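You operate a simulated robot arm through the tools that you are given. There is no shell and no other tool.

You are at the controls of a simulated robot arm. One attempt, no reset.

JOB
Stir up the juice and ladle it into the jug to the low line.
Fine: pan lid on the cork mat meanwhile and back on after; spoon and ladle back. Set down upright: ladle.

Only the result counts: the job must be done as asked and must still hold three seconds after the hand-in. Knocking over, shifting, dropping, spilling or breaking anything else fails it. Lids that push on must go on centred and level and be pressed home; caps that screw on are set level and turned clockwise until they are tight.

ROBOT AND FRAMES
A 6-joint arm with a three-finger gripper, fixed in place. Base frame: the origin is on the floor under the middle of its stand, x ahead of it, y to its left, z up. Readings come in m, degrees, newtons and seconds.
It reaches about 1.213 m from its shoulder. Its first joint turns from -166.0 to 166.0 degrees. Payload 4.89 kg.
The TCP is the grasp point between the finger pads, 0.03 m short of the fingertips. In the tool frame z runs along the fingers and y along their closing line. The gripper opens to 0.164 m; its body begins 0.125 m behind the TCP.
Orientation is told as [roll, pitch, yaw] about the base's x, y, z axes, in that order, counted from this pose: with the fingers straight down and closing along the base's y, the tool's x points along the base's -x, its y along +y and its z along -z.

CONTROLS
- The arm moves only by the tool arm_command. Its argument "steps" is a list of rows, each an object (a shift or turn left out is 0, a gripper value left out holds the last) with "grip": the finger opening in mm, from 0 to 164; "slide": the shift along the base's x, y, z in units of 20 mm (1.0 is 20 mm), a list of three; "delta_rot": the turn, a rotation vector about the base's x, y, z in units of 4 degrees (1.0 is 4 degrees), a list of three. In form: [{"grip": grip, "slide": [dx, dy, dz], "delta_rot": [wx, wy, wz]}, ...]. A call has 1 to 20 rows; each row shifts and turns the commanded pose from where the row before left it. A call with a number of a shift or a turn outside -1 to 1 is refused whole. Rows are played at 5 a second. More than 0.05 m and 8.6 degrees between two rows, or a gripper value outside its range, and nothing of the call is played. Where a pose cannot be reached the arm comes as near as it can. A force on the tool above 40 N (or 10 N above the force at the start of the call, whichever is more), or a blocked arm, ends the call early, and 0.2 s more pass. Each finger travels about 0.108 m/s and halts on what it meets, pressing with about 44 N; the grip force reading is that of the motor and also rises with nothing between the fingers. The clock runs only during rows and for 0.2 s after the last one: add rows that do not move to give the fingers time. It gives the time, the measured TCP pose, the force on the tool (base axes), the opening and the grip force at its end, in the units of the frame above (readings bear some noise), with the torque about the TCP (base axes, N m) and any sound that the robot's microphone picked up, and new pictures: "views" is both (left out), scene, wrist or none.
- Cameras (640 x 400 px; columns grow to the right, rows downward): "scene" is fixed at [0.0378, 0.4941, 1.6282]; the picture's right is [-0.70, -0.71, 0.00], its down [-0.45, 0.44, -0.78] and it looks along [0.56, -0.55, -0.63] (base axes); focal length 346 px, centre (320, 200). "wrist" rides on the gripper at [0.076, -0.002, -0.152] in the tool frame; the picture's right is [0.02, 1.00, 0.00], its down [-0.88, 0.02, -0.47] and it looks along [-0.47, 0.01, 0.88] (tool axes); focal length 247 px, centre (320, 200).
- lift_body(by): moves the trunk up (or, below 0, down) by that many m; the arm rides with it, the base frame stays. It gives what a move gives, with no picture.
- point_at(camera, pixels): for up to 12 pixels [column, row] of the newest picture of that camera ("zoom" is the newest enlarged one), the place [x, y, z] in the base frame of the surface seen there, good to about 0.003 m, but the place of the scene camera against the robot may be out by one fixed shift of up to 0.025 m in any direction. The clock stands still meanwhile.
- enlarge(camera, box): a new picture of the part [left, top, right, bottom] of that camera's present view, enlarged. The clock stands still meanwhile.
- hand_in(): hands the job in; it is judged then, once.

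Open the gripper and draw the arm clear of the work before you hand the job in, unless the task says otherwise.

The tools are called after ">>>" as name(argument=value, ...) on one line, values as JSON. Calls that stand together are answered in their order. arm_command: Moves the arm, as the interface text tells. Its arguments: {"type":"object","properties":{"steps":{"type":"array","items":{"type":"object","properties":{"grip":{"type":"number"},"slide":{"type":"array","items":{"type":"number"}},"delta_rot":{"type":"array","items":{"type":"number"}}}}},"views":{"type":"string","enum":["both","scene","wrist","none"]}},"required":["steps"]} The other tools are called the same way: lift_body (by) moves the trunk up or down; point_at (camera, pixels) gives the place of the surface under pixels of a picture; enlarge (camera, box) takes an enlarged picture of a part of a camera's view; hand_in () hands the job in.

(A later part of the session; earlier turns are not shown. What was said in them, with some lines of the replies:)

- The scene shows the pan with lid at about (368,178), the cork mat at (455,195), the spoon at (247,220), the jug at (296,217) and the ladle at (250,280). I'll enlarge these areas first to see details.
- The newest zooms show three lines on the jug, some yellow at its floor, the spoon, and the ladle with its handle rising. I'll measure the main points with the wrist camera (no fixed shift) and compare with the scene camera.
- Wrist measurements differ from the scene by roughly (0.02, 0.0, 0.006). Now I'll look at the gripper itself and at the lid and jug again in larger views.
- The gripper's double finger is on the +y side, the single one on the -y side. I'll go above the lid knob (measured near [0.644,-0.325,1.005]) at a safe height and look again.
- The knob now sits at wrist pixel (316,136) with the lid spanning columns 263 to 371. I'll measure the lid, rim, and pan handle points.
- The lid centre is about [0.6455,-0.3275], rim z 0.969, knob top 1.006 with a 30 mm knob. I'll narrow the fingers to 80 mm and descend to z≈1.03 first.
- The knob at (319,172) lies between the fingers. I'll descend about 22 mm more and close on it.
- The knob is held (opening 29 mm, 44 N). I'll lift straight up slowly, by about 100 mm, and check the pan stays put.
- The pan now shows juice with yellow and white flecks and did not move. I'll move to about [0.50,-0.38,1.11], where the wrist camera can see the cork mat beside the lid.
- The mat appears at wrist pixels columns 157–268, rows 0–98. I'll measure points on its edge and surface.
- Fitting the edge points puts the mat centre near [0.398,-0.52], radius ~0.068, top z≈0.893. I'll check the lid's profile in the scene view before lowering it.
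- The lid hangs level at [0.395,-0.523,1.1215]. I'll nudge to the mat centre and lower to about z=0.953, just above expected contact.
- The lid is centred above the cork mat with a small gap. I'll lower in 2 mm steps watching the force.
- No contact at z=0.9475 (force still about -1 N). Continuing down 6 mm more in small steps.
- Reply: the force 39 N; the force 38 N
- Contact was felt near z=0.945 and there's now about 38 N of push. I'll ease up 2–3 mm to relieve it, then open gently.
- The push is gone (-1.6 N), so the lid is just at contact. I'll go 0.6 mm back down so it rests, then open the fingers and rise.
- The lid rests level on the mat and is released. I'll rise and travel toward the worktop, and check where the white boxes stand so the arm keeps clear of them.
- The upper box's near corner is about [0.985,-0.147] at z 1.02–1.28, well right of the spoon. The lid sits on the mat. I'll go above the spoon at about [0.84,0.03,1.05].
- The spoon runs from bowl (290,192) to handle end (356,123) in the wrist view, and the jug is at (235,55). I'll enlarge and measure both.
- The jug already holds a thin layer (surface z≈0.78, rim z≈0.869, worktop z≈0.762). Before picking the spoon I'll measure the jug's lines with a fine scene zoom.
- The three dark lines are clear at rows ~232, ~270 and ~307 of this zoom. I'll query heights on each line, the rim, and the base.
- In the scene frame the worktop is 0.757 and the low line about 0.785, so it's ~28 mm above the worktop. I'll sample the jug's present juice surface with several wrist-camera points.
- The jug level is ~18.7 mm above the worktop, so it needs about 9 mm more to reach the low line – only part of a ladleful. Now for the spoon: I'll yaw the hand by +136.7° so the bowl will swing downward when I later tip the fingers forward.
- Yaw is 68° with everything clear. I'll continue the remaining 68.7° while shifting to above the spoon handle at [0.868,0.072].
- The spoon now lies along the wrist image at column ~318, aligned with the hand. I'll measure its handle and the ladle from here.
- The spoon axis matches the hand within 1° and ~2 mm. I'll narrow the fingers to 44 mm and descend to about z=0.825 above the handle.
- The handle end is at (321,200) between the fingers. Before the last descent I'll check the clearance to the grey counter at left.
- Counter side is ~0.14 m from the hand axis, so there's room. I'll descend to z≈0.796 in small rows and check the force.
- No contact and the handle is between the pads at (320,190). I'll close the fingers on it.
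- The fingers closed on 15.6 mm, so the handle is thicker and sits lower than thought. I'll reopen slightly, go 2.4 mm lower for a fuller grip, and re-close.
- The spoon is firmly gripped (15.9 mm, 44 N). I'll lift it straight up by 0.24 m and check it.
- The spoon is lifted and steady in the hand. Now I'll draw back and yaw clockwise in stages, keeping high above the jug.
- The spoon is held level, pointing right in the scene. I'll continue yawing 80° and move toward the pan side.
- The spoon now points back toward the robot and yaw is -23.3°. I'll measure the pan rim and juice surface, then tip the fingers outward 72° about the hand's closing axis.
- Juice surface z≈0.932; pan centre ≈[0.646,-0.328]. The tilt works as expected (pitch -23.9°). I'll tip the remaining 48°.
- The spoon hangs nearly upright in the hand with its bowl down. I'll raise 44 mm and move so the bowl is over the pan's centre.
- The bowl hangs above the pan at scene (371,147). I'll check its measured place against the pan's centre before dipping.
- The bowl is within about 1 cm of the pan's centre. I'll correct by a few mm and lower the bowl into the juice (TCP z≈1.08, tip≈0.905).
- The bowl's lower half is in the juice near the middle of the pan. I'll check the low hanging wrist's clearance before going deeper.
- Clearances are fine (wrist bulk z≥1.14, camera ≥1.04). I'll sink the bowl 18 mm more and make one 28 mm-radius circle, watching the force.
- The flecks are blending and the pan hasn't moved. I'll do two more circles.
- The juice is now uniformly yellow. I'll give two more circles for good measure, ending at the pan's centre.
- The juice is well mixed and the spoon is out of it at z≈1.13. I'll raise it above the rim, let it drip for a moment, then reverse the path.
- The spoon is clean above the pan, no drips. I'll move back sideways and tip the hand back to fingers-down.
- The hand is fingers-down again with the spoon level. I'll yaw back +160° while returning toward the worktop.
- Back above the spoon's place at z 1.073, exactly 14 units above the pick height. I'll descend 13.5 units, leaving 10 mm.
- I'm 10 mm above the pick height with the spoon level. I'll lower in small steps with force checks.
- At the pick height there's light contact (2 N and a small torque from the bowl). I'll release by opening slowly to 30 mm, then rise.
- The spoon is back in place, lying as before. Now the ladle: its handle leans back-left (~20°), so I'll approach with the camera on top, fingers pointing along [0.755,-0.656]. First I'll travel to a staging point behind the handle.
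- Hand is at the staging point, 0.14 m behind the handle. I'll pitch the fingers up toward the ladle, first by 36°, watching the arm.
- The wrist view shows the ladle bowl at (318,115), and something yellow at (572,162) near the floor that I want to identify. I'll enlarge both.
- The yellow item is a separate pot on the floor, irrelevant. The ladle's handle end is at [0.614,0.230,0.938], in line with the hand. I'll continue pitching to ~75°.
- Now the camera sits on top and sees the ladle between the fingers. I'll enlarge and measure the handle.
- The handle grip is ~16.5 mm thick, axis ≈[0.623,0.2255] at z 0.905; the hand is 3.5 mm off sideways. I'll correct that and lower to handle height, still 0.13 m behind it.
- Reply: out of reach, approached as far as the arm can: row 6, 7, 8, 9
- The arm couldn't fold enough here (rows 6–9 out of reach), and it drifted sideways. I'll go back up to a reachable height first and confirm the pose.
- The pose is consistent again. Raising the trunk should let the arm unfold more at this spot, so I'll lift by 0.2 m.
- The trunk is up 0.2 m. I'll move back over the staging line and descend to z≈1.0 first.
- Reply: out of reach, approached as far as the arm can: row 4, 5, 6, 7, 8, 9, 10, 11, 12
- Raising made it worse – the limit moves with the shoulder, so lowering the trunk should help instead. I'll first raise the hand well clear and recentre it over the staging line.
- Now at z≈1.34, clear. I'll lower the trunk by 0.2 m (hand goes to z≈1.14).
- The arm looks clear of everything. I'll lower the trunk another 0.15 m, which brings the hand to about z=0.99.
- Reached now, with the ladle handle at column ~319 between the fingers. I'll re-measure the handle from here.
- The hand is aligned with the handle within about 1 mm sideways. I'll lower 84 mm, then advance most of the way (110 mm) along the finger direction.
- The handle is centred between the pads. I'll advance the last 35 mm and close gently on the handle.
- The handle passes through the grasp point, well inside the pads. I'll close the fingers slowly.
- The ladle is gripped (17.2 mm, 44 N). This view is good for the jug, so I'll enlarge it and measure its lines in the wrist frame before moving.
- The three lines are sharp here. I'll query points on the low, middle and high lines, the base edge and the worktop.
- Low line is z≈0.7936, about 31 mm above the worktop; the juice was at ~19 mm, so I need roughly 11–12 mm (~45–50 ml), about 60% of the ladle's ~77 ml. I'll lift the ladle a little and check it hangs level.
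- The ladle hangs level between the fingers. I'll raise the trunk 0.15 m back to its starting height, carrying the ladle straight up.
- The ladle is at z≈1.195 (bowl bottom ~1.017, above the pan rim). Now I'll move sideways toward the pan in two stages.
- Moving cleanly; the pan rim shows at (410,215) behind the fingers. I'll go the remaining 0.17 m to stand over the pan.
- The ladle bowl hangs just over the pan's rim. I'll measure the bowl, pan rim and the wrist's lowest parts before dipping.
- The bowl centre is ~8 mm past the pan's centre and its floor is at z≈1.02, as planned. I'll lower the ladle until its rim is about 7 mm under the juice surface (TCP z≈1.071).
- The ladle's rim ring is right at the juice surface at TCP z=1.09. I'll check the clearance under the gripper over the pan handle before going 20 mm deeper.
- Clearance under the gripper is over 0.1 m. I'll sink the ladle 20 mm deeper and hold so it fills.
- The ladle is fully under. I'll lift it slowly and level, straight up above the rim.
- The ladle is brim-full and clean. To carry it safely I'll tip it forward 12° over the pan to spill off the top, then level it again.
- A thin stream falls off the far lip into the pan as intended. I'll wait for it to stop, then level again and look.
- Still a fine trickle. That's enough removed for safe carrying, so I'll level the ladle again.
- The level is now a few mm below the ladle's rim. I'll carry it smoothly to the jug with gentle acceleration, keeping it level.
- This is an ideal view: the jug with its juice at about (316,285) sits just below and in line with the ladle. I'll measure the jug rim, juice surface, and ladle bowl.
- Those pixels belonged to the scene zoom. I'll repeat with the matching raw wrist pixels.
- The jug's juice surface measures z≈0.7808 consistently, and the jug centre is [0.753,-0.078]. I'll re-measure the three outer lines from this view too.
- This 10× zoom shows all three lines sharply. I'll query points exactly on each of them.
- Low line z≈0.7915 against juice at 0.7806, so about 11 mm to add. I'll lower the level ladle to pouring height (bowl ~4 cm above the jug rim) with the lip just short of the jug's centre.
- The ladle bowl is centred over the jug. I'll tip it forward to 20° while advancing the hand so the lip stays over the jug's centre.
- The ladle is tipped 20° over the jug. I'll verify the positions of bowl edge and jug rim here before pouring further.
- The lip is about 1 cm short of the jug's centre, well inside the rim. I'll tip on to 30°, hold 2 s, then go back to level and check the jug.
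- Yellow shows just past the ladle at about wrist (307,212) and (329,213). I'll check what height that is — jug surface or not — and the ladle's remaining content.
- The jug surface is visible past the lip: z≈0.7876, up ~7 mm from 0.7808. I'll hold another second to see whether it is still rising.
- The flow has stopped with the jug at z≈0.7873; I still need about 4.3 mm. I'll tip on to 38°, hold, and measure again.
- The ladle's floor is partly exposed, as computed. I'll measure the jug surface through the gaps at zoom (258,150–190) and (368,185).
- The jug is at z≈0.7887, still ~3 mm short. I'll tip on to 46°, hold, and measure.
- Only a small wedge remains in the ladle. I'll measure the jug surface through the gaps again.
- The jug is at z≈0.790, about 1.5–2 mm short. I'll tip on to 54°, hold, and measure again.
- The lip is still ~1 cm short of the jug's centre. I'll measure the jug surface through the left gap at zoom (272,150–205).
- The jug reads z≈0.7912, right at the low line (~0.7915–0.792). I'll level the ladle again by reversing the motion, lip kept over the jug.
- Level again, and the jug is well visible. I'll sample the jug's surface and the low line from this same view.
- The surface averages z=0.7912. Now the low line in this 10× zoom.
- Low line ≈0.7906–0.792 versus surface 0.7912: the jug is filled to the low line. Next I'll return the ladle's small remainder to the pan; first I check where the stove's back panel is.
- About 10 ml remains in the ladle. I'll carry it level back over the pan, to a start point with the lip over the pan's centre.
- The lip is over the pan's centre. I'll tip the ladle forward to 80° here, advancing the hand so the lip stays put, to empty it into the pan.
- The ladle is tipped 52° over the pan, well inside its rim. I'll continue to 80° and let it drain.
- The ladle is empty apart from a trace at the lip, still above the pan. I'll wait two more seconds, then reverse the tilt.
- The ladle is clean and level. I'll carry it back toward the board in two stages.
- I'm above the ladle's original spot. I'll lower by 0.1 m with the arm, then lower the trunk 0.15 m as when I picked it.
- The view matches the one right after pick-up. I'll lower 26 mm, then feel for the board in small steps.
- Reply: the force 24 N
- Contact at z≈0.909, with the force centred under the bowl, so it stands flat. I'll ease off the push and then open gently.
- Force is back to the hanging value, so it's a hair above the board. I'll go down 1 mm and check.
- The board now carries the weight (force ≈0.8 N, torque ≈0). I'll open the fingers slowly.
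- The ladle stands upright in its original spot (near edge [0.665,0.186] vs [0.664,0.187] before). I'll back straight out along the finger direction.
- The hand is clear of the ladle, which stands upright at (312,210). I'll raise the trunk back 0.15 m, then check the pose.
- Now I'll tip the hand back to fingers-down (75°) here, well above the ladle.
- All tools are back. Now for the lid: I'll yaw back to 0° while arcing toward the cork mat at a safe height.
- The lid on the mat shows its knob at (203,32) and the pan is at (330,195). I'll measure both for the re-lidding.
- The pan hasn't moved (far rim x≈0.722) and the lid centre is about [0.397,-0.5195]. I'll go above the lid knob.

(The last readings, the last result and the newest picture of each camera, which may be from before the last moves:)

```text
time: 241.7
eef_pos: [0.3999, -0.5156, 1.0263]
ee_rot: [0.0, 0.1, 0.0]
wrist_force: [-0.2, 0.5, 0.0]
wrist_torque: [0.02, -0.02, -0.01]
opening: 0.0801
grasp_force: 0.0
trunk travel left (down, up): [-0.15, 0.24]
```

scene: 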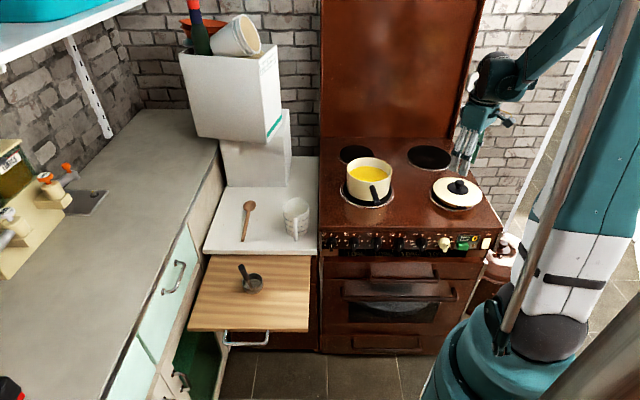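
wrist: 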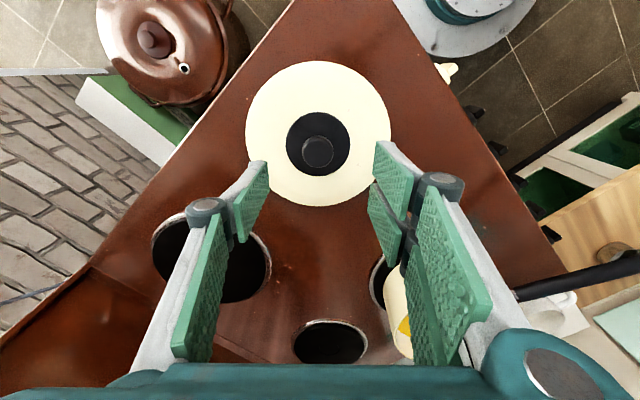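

Averaged pose is [0.4002,-0.5157,1.0263], so I correct by (-1.3,-3) mm and descend toward the knob.

>>> arm_command(steps=[{"slide": [-0.065, -0.15, -0.5]}, {"slide": [0, 0, -1]}, {"slide": [0, 0, -1]}, {"slide": [0, 0, -0.6]}, {}], views="wrist")

>>> arm_command(steps=[{}], views="none")

```text
time: 242.9
eef_pos: [0.3975, -0.5189, 0.9637]
ee_rot: [0.0, 0.1, 0.0]
wrist_force: [-0.2, 0.0, -0.4]
wrist_torque: [0.01, -0.01, 0.0]
opening: 0.08
grasp_force: 0.0
trunk travel left (down, up): [-0.15, 0.24]
```

wrist: 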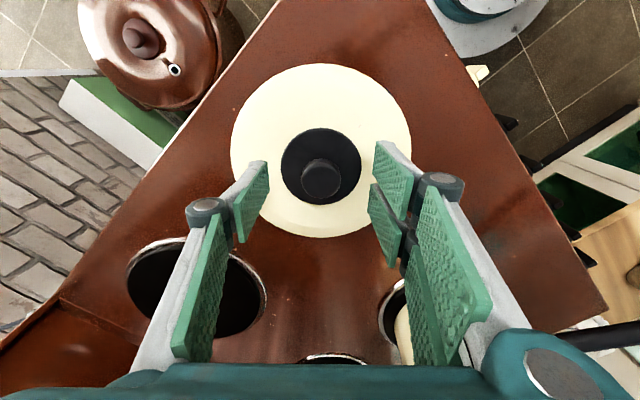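

```text
time: 243.3
eef_pos: [0.3981, -0.5197, 0.9641]
ee_rot: [0.0, 0.0, 0.1]
wrist_force: [0.1, -1.0, -0.4]
wrist_torque: [-0.01, 0.0, -0.02]
opening: 0.08
grasp_force: 0.2
trunk travel left (down, up): [-0.15, 0.24]
```

The knob is centred at column 320. I'll descend 19 mm to z≈0.945 and close on it.

>>> arm_command(steps=[{"slide": [0, 0, -0.5]}, {"slide": [0, 0, -0.45]}, {}, {"grip": 50}, {"grip": 35}, {"grip": 20}, {"grip": 20}, {"grip": 20}, {"grip": 20}, {}], views="wrist")

```text
time: 245.5
eef_pos: [0.3973, -0.52, 0.9445]
ee_rot: [-0.1, -0.1, -0.1]
wrist_force: [0.3, -0.5, 0.3]
wrist_torque: [0.03, -0.03, -0.04]
opening: 0.0291
grasp_force: 43.7
trunk travel left (down, up): [-0.15, 0.24]
```

wrist: 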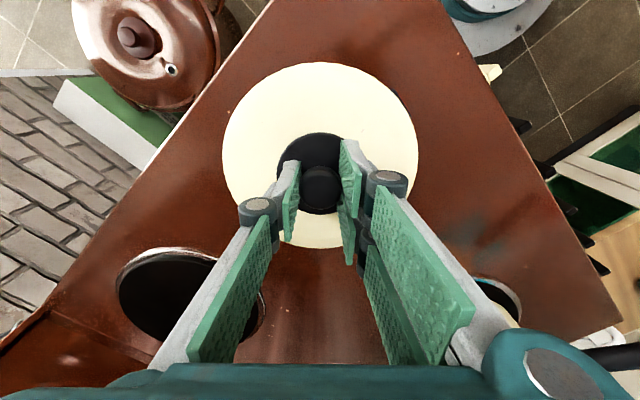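

Held exactly as the first time (29.1 mm, same image). I'll lift the lid 0.155 m and carry it toward the pan.

>>> arm_command(steps=[{"slide": [0, 0, 0.25]}, {"slide": [0, 0, 0.5]}, {"slide": [0, 0, 1]}, {"slide": [0, 0, 1]}, {"slide": [0, 0, 1]}, {"slide": [0, 0, 1]}, {"slide": [0, 0, 1]}, {"slide": [0, 0, 1]}, {"slide": [0, 0, 1]}, {}], views="none")

>>> arm_command(steps=[{"slide": [0.476, 0.367, 0]}, {"slide": [0.952, 0.734, 0]}, {"slide": [0.952, 0.734, 0]}, {"slide": [0.952, 0.734, 0]}, {"slide": [0.952, 0.734, 0]}, {"slide": [0.952, 0.734, 0]}, {"slide": [0.952, 0.734, 0]}, {"slide": [0.952, 0.734, 0]}, {"slide": [0.952, 0.734, 0]}, {"slide": [0.952, 0.734, 0]}, {"slide": [0.952, 0.734, 0]}, {"slide": [0.952, 0.734, 0]}, {"slide": [0.952, 0.734, 0]}, {"slide": [0.476, 0.367, 0]}, {}], views="both")

>>> arm_command(steps=[{}], views="none")

>>> arm_command(steps=[{}], views="none")

```text
time: 247.7
eef_pos: [0.4015, -0.5184, 1.1003]
ee_rot: [0.0, 0.0, 0.0]
wrist_force: [-0.1, -0.4, -1.7]
wrist_torque: [-0.01, 0.02, 0.0]
opening: 0.0294
grasp_force: 44.4
trunk travel left (down, up): [-0.15, 0.24]
```

```text
time: 250.9
eef_pos: [0.6452, -0.3261, 1.0991]
ee_rot: [0.0, 0.0, 0.0]
wrist_force: [0.8, -0.2, -1.2]
wrist_torque: [-0.03, 0.0, -0.02]
opening: 0.029
grasp_force: 44.0
trunk travel left (down, up): [-0.15, 0.24]
```

scene: 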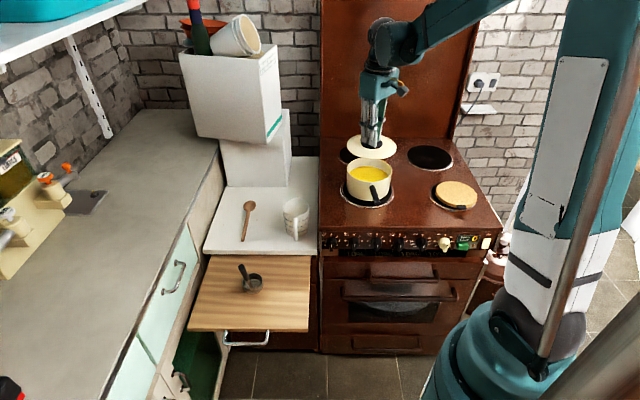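
wrist: 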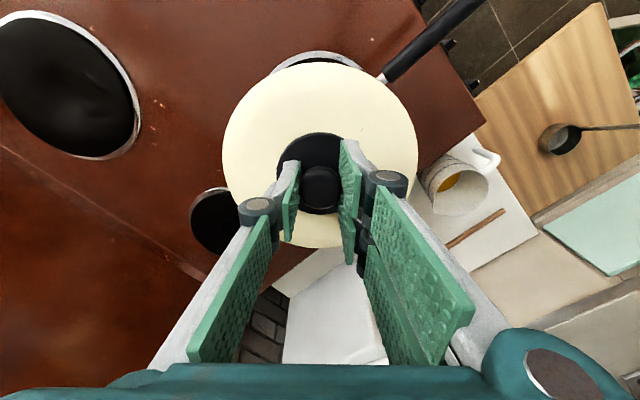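

```text
time: 251.3
eef_pos: [0.6456, -0.3277, 1.1002]
ee_rot: [0.1, 0.0, 0.0]
wrist_force: [-1.4, -0.5, -1.2]
wrist_torque: [-0.03, 0.02, -0.04]
opening: 0.0293
grasp_force: 43.5
trunk travel left (down, up): [-0.15, 0.24]
```

```text
time: 251.7
eef_pos: [0.6445, -0.3268, 1.1005]
ee_rot: [0.0, 0.1, 0.0]
wrist_force: [1.1, 0.7, -1.4]
wrist_torque: [0.04, 0.02, -0.01]
opening: 0.0294
grasp_force: 44.0
trunk travel left (down, up): [-0.15, 0.24]
```

Averaged pose [0.6451,-0.3269,1.100]; the original was [0.6455,-0.3283]. I'll nudge by that and lower to about 1.022, just above engagement.

>>> arm_command(steps=[{"slide": [0.02, -0.07, -0.5]}, {"slide": [0, 0, -1]}, {"slide": [0, 0, -1]}, {"slide": [0, 0, -0.8]}, {"slide": [0, 0, -0.6]}, {}], views="both")

>>> enlarge(camera="scene", box=[330, 130, 420, 210])

>>> arm_command(steps=[{}], views="none")

```text
time: 253.1
eef_pos: [0.647, -0.3301, 1.02]
ee_rot: [0.0, -0.1, 0.0]
wrist_force: [1.1, -0.8, -2.1]
wrist_torque: [0.01, -0.01, 0.02]
opening: 0.0293
grasp_force: 43.6
trunk travel left (down, up): [-0.15, 0.24]
```

scene: 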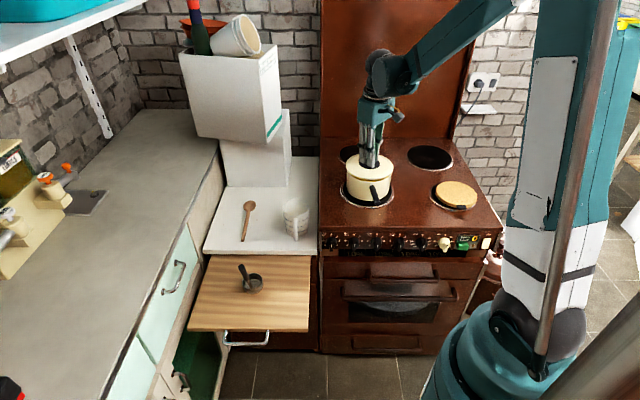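
wrist: 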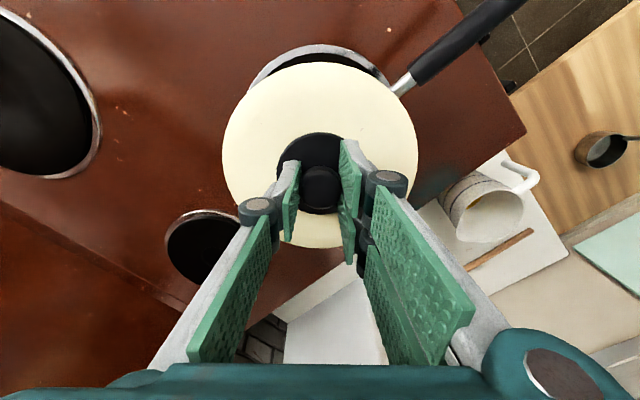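

```text
5.00 times, centred on (375, 170) of scene
```

zoom: 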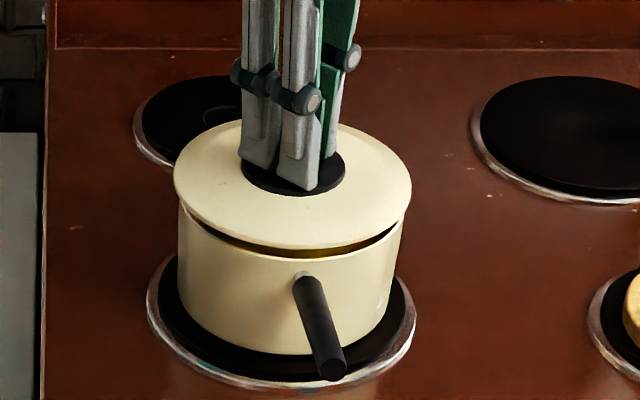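

```text
time: 253.5
eef_pos: [0.647, -0.3301, 1.0209]
ee_rot: [0.0, 0.0, -0.1]
wrist_force: [1.2, -1.5, -1.6]
wrist_torque: [0.05, 0.03, -0.01]
opening: 0.0291
grasp_force: 44.3
trunk travel left (down, up): [-0.15, 0.24]
```

There's a thin gap under the lid and it looks centred in the zoom. The position reading differs by 1–2 mm from before, so I'll take a few more readings.

>>> arm_command(steps=[{}], views="none")

>>> arm_command(steps=[{}], views="none")

>>> arm_command(steps=[{}], views="wrist")

>>> enlarge(camera="wrist", box=[200, 30, 440, 180])

```text
time: 253.9
eef_pos: [0.6468, -0.3288, 1.0197]
ee_rot: [0.0, -0.1, -0.1]
wrist_force: [0.7, 0.7, -1.4]
wrist_torque: [0.01, 0.02, 0.01]
opening: 0.0289
grasp_force: 44.3
trunk travel left (down, up): [-0.15, 0.24]
```

```text
time: 254.3
eef_pos: [0.6473, -0.3294, 1.02]
ee_rot: [0.1, 0.0, 0.0]
wrist_force: [0.5, 0.2, -1.4]
wrist_torque: [0.0, 0.03, 0.0]
opening: 0.0289
grasp_force: 43.5
trunk travel left (down, up): [-0.15, 0.24]
```

```text
time: 254.7
eef_pos: [0.6478, -0.3301, 1.0194]
ee_rot: [0.0, 0.0, 0.1]
wrist_force: [-0.5, -0.3, -1.5]
wrist_torque: [0.02, 0.02, 0.01]
opening: 0.0291
grasp_force: 44.1
trunk travel left (down, up): [-0.15, 0.24]
```

wrist: 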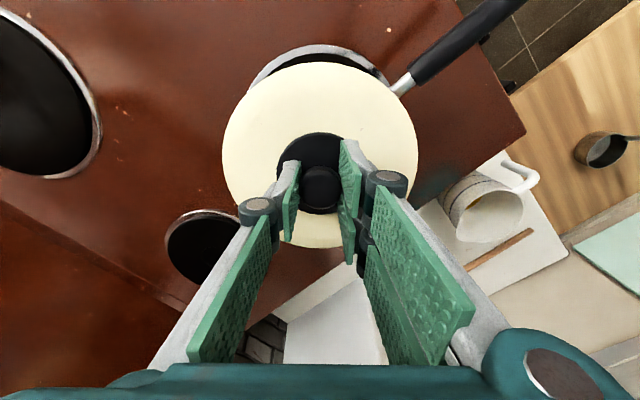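

```text
2.67 times, centred on (320, 105) of wrist
```

zoom: 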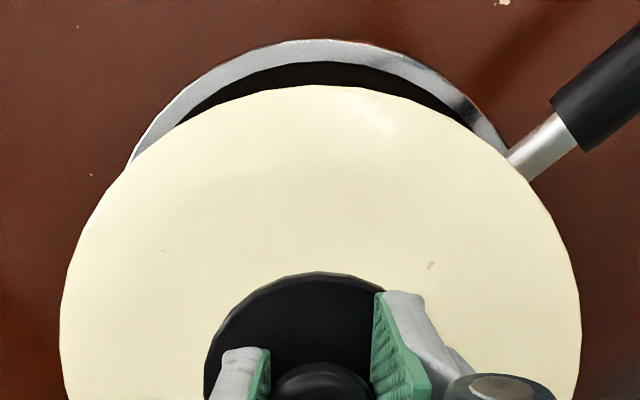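

The averaged pose is [0.6472,-0.3297]; versus the original grip and the small re-grasp offset this suggests the lid is ~2–3 mm too far in +x. I'll measure the lid's edges directly to confirm.

>>> point_at(camera="wrist", pixels=[[225, 150], [415, 150], [225, 160], [415, 160], [226, 140], [414, 140], [320, 65], [310, 65], [330, 65], [315, 245], [325, 245], [320, 244]])

>>> enlarge(camera="scene", box=[345, 150, 395, 200])

```text
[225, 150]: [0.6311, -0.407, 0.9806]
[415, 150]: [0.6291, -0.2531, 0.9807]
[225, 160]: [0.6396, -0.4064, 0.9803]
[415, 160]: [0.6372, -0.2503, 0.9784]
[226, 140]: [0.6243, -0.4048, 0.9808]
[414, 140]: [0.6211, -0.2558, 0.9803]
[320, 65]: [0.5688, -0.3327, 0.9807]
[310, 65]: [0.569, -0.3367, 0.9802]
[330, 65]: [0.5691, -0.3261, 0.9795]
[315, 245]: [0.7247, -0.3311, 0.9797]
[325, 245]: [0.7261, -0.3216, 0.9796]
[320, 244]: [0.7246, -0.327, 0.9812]
```

```text
8.00 times, centred on (370, 175) of scene
```

zoom: 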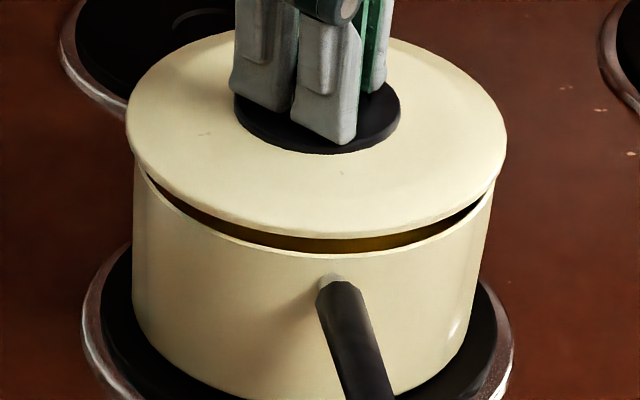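

Lid centre now ≈[0.6469,-0.329] versus [0.6455,-0.327] originally, and the zoom agrees within ~1 mm. I'll shift by (-1.2,+1.6) mm and lower in 2 mm steps watching forces.

>>> arm_command(steps=[{"slide": [-0.06, 0.08, 0]}, {"slide": [0, 0, -0.1]}, {}], views="none")

>>> arm_command(steps=[{"slide": [0, 0, -0.1]}, {}], views="none")

>>> arm_command(steps=[{"slide": [0, 0, -0.1]}, {}], views="scene")

>>> enlarge(camera="scene", box=[345, 150, 395, 200])

```text
time: 255.5
eef_pos: [0.6471, -0.3261, 1.0182]
ee_rot: [-0.1, 0.0, 0.0]
wrist_force: [-0.1, 0.7, -0.9]
wrist_torque: [0.0, 0.02, 0.0]
opening: 0.0292
grasp_force: 44.4
trunk travel left (down, up): [-0.15, 0.24]
```

```text
time: 256.1
eef_pos: [0.6462, -0.3279, 1.0175]
ee_rot: [0.0, 0.0, 0.0]
wrist_force: [0.0, 0.0, -1.6]
wrist_torque: [-0.02, 0.03, -0.02]
opening: 0.0291
grasp_force: 43.7
trunk travel left (down, up): [-0.15, 0.24]
```

```text
time: 256.7
eef_pos: [0.6472, -0.3272, 1.0147]
ee_rot: [0.0, 0.0, 0.1]
wrist_force: [0.3, 0.1, -1.1]
wrist_torque: [0.0, 0.02, 0.01]
opening: 0.0289
grasp_force: 43.8
trunk travel left (down, up): [-0.15, 0.24]
```

scene: 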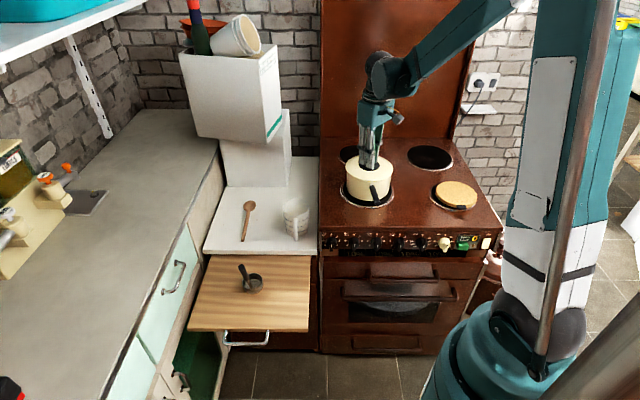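

```text
8.00 times, centred on (370, 175) of scene
```

zoom: 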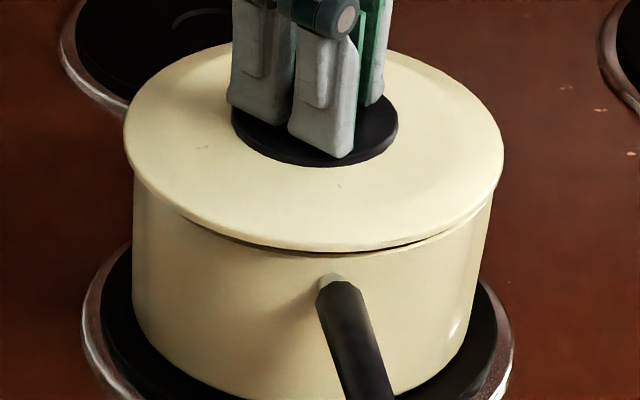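

The lid is centred (overhang ~10 px left, ~12 px right) and nearly down with no lateral force. Lowering the last few mm.

>>> arm_command(steps=[{"slide": [0, 0, -0.1]}, {}], views="none")

>>> arm_command(steps=[{"slide": [0, 0, -0.07]}, {}], views="none")

>>> arm_command(steps=[{"slide": [0, 0, -0.05]}, {}], views="scene")

>>> enlarge(camera="scene", box=[345, 150, 395, 200])

```text
time: 257.3
eef_pos: [0.6453, -0.3268, 1.0129]
ee_rot: [-0.1, 0.1, 0.0]
wrist_force: [1.4, -0.8, -1.1]
wrist_torque: [0.03, 0.0, -0.03]
opening: 0.029
grasp_force: 44.3
trunk travel left (down, up): [-0.15, 0.24]
```

```text
time: 257.9
eef_pos: [0.6455, -0.3277, 1.0108]
ee_rot: [0.0, 0.0, -0.1]
wrist_force: [0.8, 0.8, -1.1]
wrist_torque: [-0.04, -0.05, 0.0]
opening: 0.0291
grasp_force: 44.5
trunk travel left (down, up): [-0.15, 0.24]
```

```text
time: 258.5
eef_pos: [0.6447, -0.3273, 1.0104]
ee_rot: [0.0, 0.0, 0.1]
wrist_force: [-0.1, 0.5, -1.6]
wrist_torque: [0.0, 0.04, 0.0]
opening: 0.0289
grasp_force: 44.1
trunk travel left (down, up): [-0.15, 0.24]
```

scene: 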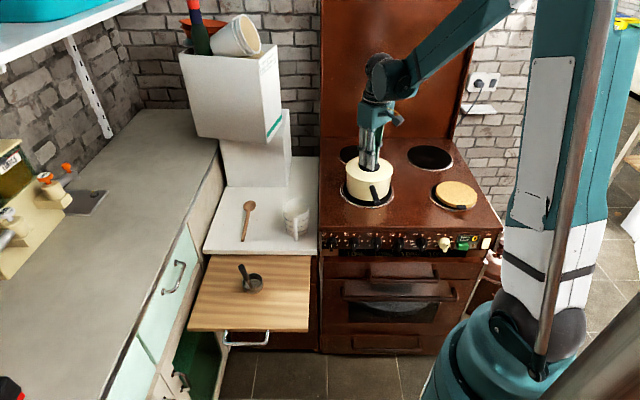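

```text
8.00 times, centred on (370, 175) of scene
```

zoom: 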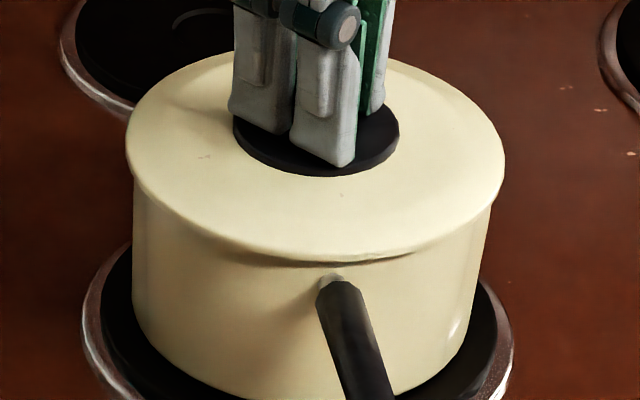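

The gap has closed visually but no contact force yet. I'll go down in 1 mm steps until it seats.

>>> arm_command(steps=[{"slide": [0, 0, -0.05]}, {}], views="none")

>>> arm_command(steps=[{"slide": [0, 0, -0.05]}, {}], views="none")

>>> arm_command(steps=[{"slide": [0, 0, -0.05]}, {}], views="none")

```text
time: 259.1
eef_pos: [0.6448, -0.3272, 1.0094]
ee_rot: [0.0, 0.0, 0.1]
wrist_force: [0.3, -0.7, -1.2]
wrist_torque: [0.0, 0.02, 0.0]
opening: 0.0289
grasp_force: 43.6
trunk travel left (down, up): [-0.15, 0.24]
```

```text
time: 259.7
eef_pos: [0.6458, -0.3281, 1.0089]
ee_rot: [0.0, 0.1, 0.0]
wrist_force: [-0.3, -0.1, -1.6]
wrist_torque: [0.0, 0.01, -0.01]
opening: 0.0287
grasp_force: 44.4
trunk travel left (down, up): [-0.15, 0.24]
```

```text
time: 260.3
eef_pos: [0.6451, -0.3276, 1.0092]
ee_rot: [0.0, 0.0, 0.0]
wrist_force: [1.4, -0.7, 23.5]
wrist_torque: [-0.01, 0.15, -0.11]
opening: 0.0289
grasp_force: 44.0
trunk travel left (down, up): [-0.15, 0.24]
```

The lid seats at z≈1.008 with 23.5 N straight down and almost no torque – centred and home. I'll inspect it closely before releasing.

>>> arm_command(steps=[{}, {}], views="both")

>>> enlarge(camera="scene", box=[345, 150, 395, 200])

```text
time: 260.9
eef_pos: [0.6451, -0.3272, 1.0094]
ee_rot: [0.1, 0.0, 0.0]
wrist_force: [4.6, -2.8, 32.0]
wrist_torque: [0.0, -0.18, -0.17]
opening: 0.0292
grasp_force: 44.3
trunk travel left (down, up): [-0.15, 0.24]
```

scene: 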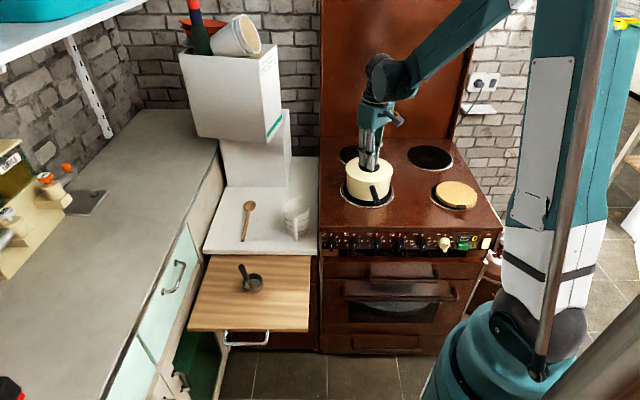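
wrist: 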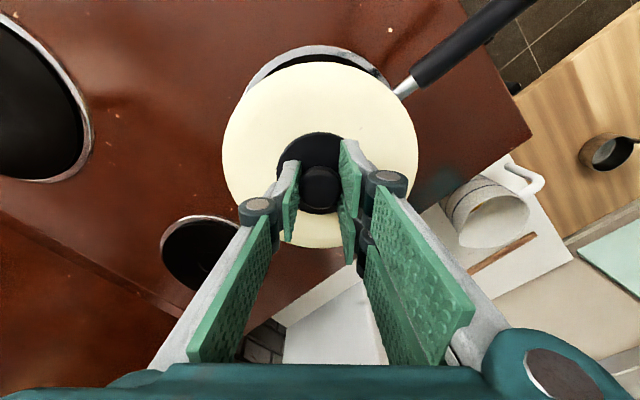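

```text
8.00 times, centred on (370, 175) of scene
```

zoom: 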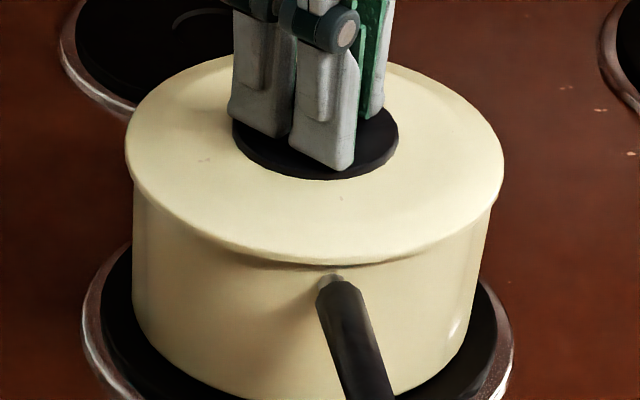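

The lid sits level with no gap. I'll ease the downward push and then open the fingers.

>>> arm_command(steps=[{"slide": [0, 0, 0.05]}, {}], views="none")

```text
time: 261.5
eef_pos: [0.645, -0.3284, 1.0088]
ee_rot: [-0.1, 0.1, 0.0]
wrist_force: [-0.3, 0.1, -1.4]
wrist_torque: [0.03, 0.0, -0.01]
opening: 0.029
grasp_force: 44.0
trunk travel left (down, up): [-0.15, 0.24]
```

Just at contact. I'll go down 0.5 mm so it rests, then open and rise.

>>> arm_command(steps=[{"slide": [0, 0, -0.025]}, {}, {"grip": 34}, {"grip": 45}, {"grip": 60}, {"grip": 80}, {}, {"slide": [0, 0, 0.5]}, {"slide": [0, 0, 1]}, {"slide": [0, 0, 1]}, {"slide": [0, 0, 1]}, {"slide": [0, 0, 1]}, {"slide": [0, 0, 1]}, {"slide": [0, 0, 1]}, {"slide": [0, 0, 1]}, {}], views="both")

>>> enlarge(camera="scene", box=[345, 150, 395, 200])

>>> enlarge(camera="wrist", box=[220, 30, 420, 200])

```text
time: 264.9
eef_pos: [0.6461, -0.3277, 1.1582]
ee_rot: [0.0, -0.1, 0.0]
wrist_force: [-0.6, -0.3, 0.1]
wrist_torque: [-0.02, -0.02, 0.0]
opening: 0.0799
grasp_force: 0.2
trunk travel left (down, up): [-0.15, 0.24]
```

scene: 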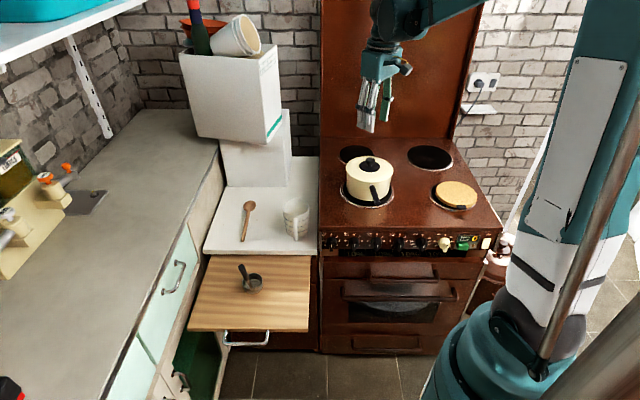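
wrist: 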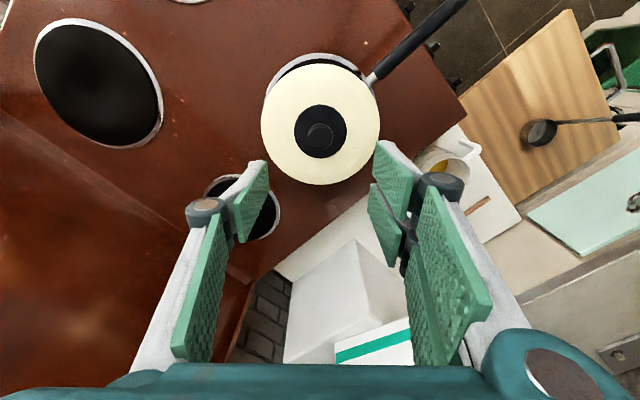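

```text
8.00 times, centred on (370, 175) of scene
```

zoom: 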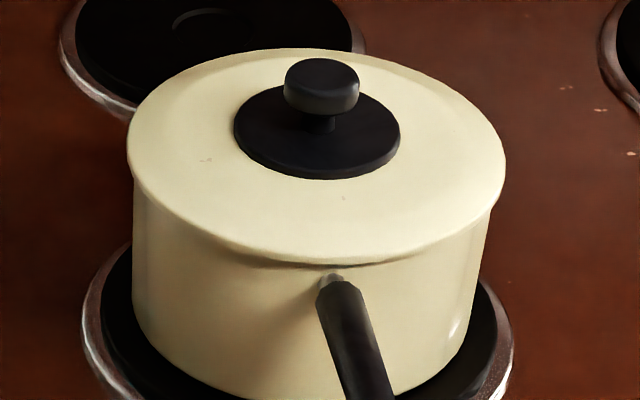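

```text
2.35 times, centred on (320, 115) of wrist
```

zoom: 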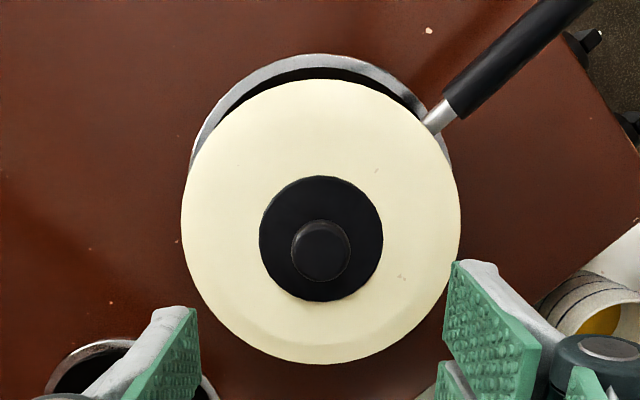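

The lid is back on, centred and flush. I'll verify its level by points around its edge, compared with z≈0.969 at the start.

>>> point_at(camera="wrist", pixels=[[264, 120], [377, 120], [320, 67], [320, 182], [280, 85], [360, 85], [280, 160], [360, 160], [320, 132], [318, 140]])

>>> enlarge(camera="scene", box=[190, 180, 340, 300])

>>> enlarge(camera="scene", box=[310, 130, 500, 250])

```text
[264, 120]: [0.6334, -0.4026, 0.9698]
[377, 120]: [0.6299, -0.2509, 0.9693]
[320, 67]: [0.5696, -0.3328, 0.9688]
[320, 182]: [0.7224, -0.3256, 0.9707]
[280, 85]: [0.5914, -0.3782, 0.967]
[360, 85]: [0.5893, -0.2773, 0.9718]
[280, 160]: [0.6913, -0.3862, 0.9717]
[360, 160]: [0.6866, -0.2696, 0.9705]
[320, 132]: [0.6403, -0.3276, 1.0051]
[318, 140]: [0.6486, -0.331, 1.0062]
```

```text
3.33 times, centred on (265, 240) of scene
```

zoom: 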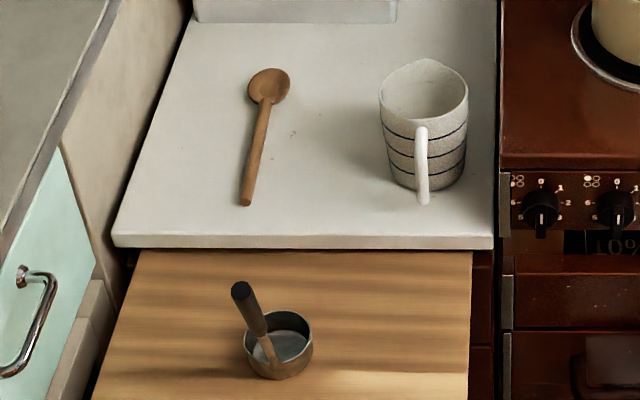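

```text
3.33 times, centred on (405, 190) of scene
```

zoom: 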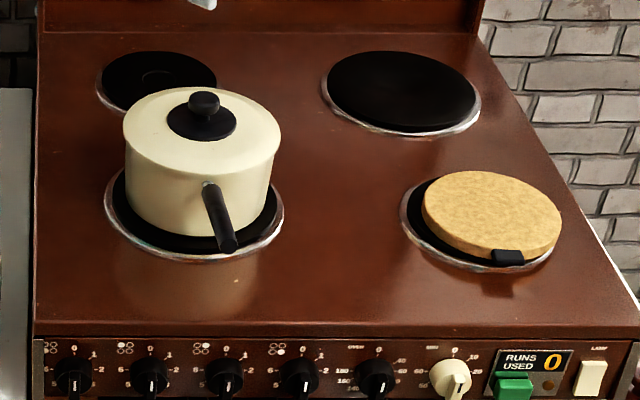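

Everything is in place: spoon, ladle upright, jug, lid level (edge z 0.967–0.972). I'll open the gripper, move back to the starting pose, and take a last look at the jug.

>>> arm_command(steps=[{"slide": [0, 0, 1], "grip": 164}, {"slide": [0, 0, 1]}, {"slide": [-0.2, 0.9, 0.4]}, {"slide": [-0.24, 1, 0.3]}, {"slide": [-0.24, 1, 0.3]}, {"slide": [-0.24, 1, 0.3]}, {"slide": [-0.24, 1, 0.3]}, {"slide": [-0.24, 1, 0.3]}, {"slide": [-0.24, 1, 0.3]}, {"slide": [-0.24, 1, 0.3]}, {"slide": [-0.24, 1, 0.3]}, {"slide": [-0.24, 1, 0.3]}, {"slide": [-0.24, 1, 0.3]}, {"slide": [-0.24, 1, 0.3]}, {"slide": [-0.24, 1, 0]}, {"slide": [-0.1, 0.8, 0]}, {}, {}], views="both")

>>> enlarge(camera="wrist", box=[270, 120, 350, 210])

```text
time: 268.7
eef_pos: [0.5824, -0.0532, 1.2731]
ee_rot: [0.0, 0.0, 0.0]
wrist_force: [0.6, -0.1, -0.5]
wrist_torque: [0.02, -0.02, -0.01]
opening: 0.1639
grasp_force: 0.0
trunk travel left (down, up): [-0.15, 0.24]
```

scene: 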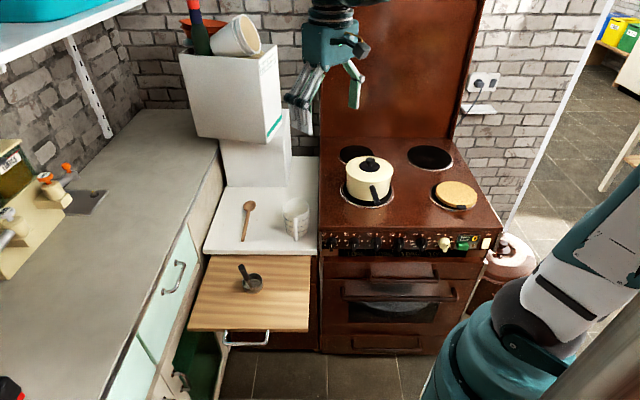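
wrist: 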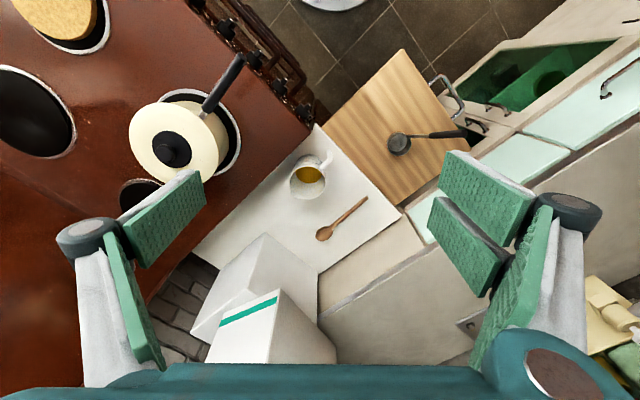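

```text
4.44 times, centred on (310, 165) of wrist
```

zoom: 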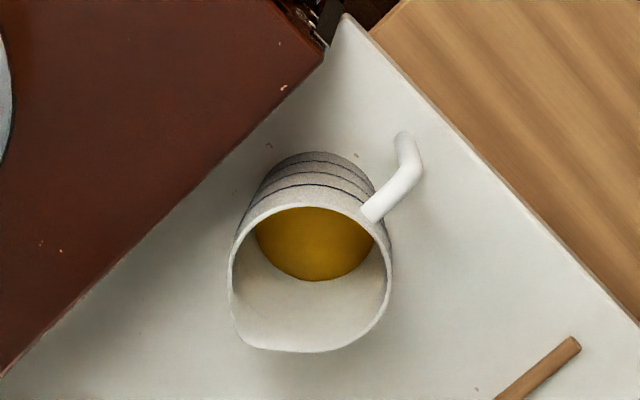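

The scene matches the start layout with the lid on. One last reading of the jug surface and lines from this view.

>>> point_at(camera="zoom", pixels=[[280, 230], [300, 225], [320, 225], [340, 230], [300, 245], [320, 250], [340, 245], [315, 265], [360, 240], [310, 161], [330, 163], [450, 250]])

```text
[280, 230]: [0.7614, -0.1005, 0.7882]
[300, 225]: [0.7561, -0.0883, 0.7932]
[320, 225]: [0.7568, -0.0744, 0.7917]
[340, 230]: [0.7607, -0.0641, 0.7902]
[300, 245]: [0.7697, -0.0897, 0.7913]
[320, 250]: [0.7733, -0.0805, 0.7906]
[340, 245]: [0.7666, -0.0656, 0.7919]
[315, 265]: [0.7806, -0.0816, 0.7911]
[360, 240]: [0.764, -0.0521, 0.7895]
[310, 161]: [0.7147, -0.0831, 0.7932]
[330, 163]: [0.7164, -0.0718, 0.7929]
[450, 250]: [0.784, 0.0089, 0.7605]
```

The surface is z≈0.791 and the low line averages z≈0.7914, so the jug is filled to the line. The lid, spoon and upright ladle are back in place, and the gripper is open and clear. Handing in.

>>> hand_in()

```text
The job is handed in.
```

The juice is stirred and the jug is filled to the low line. I've handed the job in, but no verdict has come back.

- **Juice:** five circles with the spoon left it evenly mixed, with no white flecks showing.
- **Jug:** it already held some juice, so I added about 10 mm. The surface now reads z ≈ 0.791 m and the low line averages z ≈ 0.7914 m. Individual readings are only good to about 3 mm.
- **Leftover juice:** what remained in the ladle went back into the pan. I saw no spills on the stove or worktop.
- **Lid:** it sat on the cork mat meanwhile and is back on the pan, centred and level. It was pressed down with about 25–30 N.
- **Spoon and ladle:** the ladle stands upright on the board within about 1 mm of where it was. The spoon is back in its place, with its bowl end about 4 mm from where it lay.

The gripper is open and the arm is back near its starting pose, clear of everything. During the ladle work I had to raise and lower the trunk to reach the handle; it is back at its starting height.
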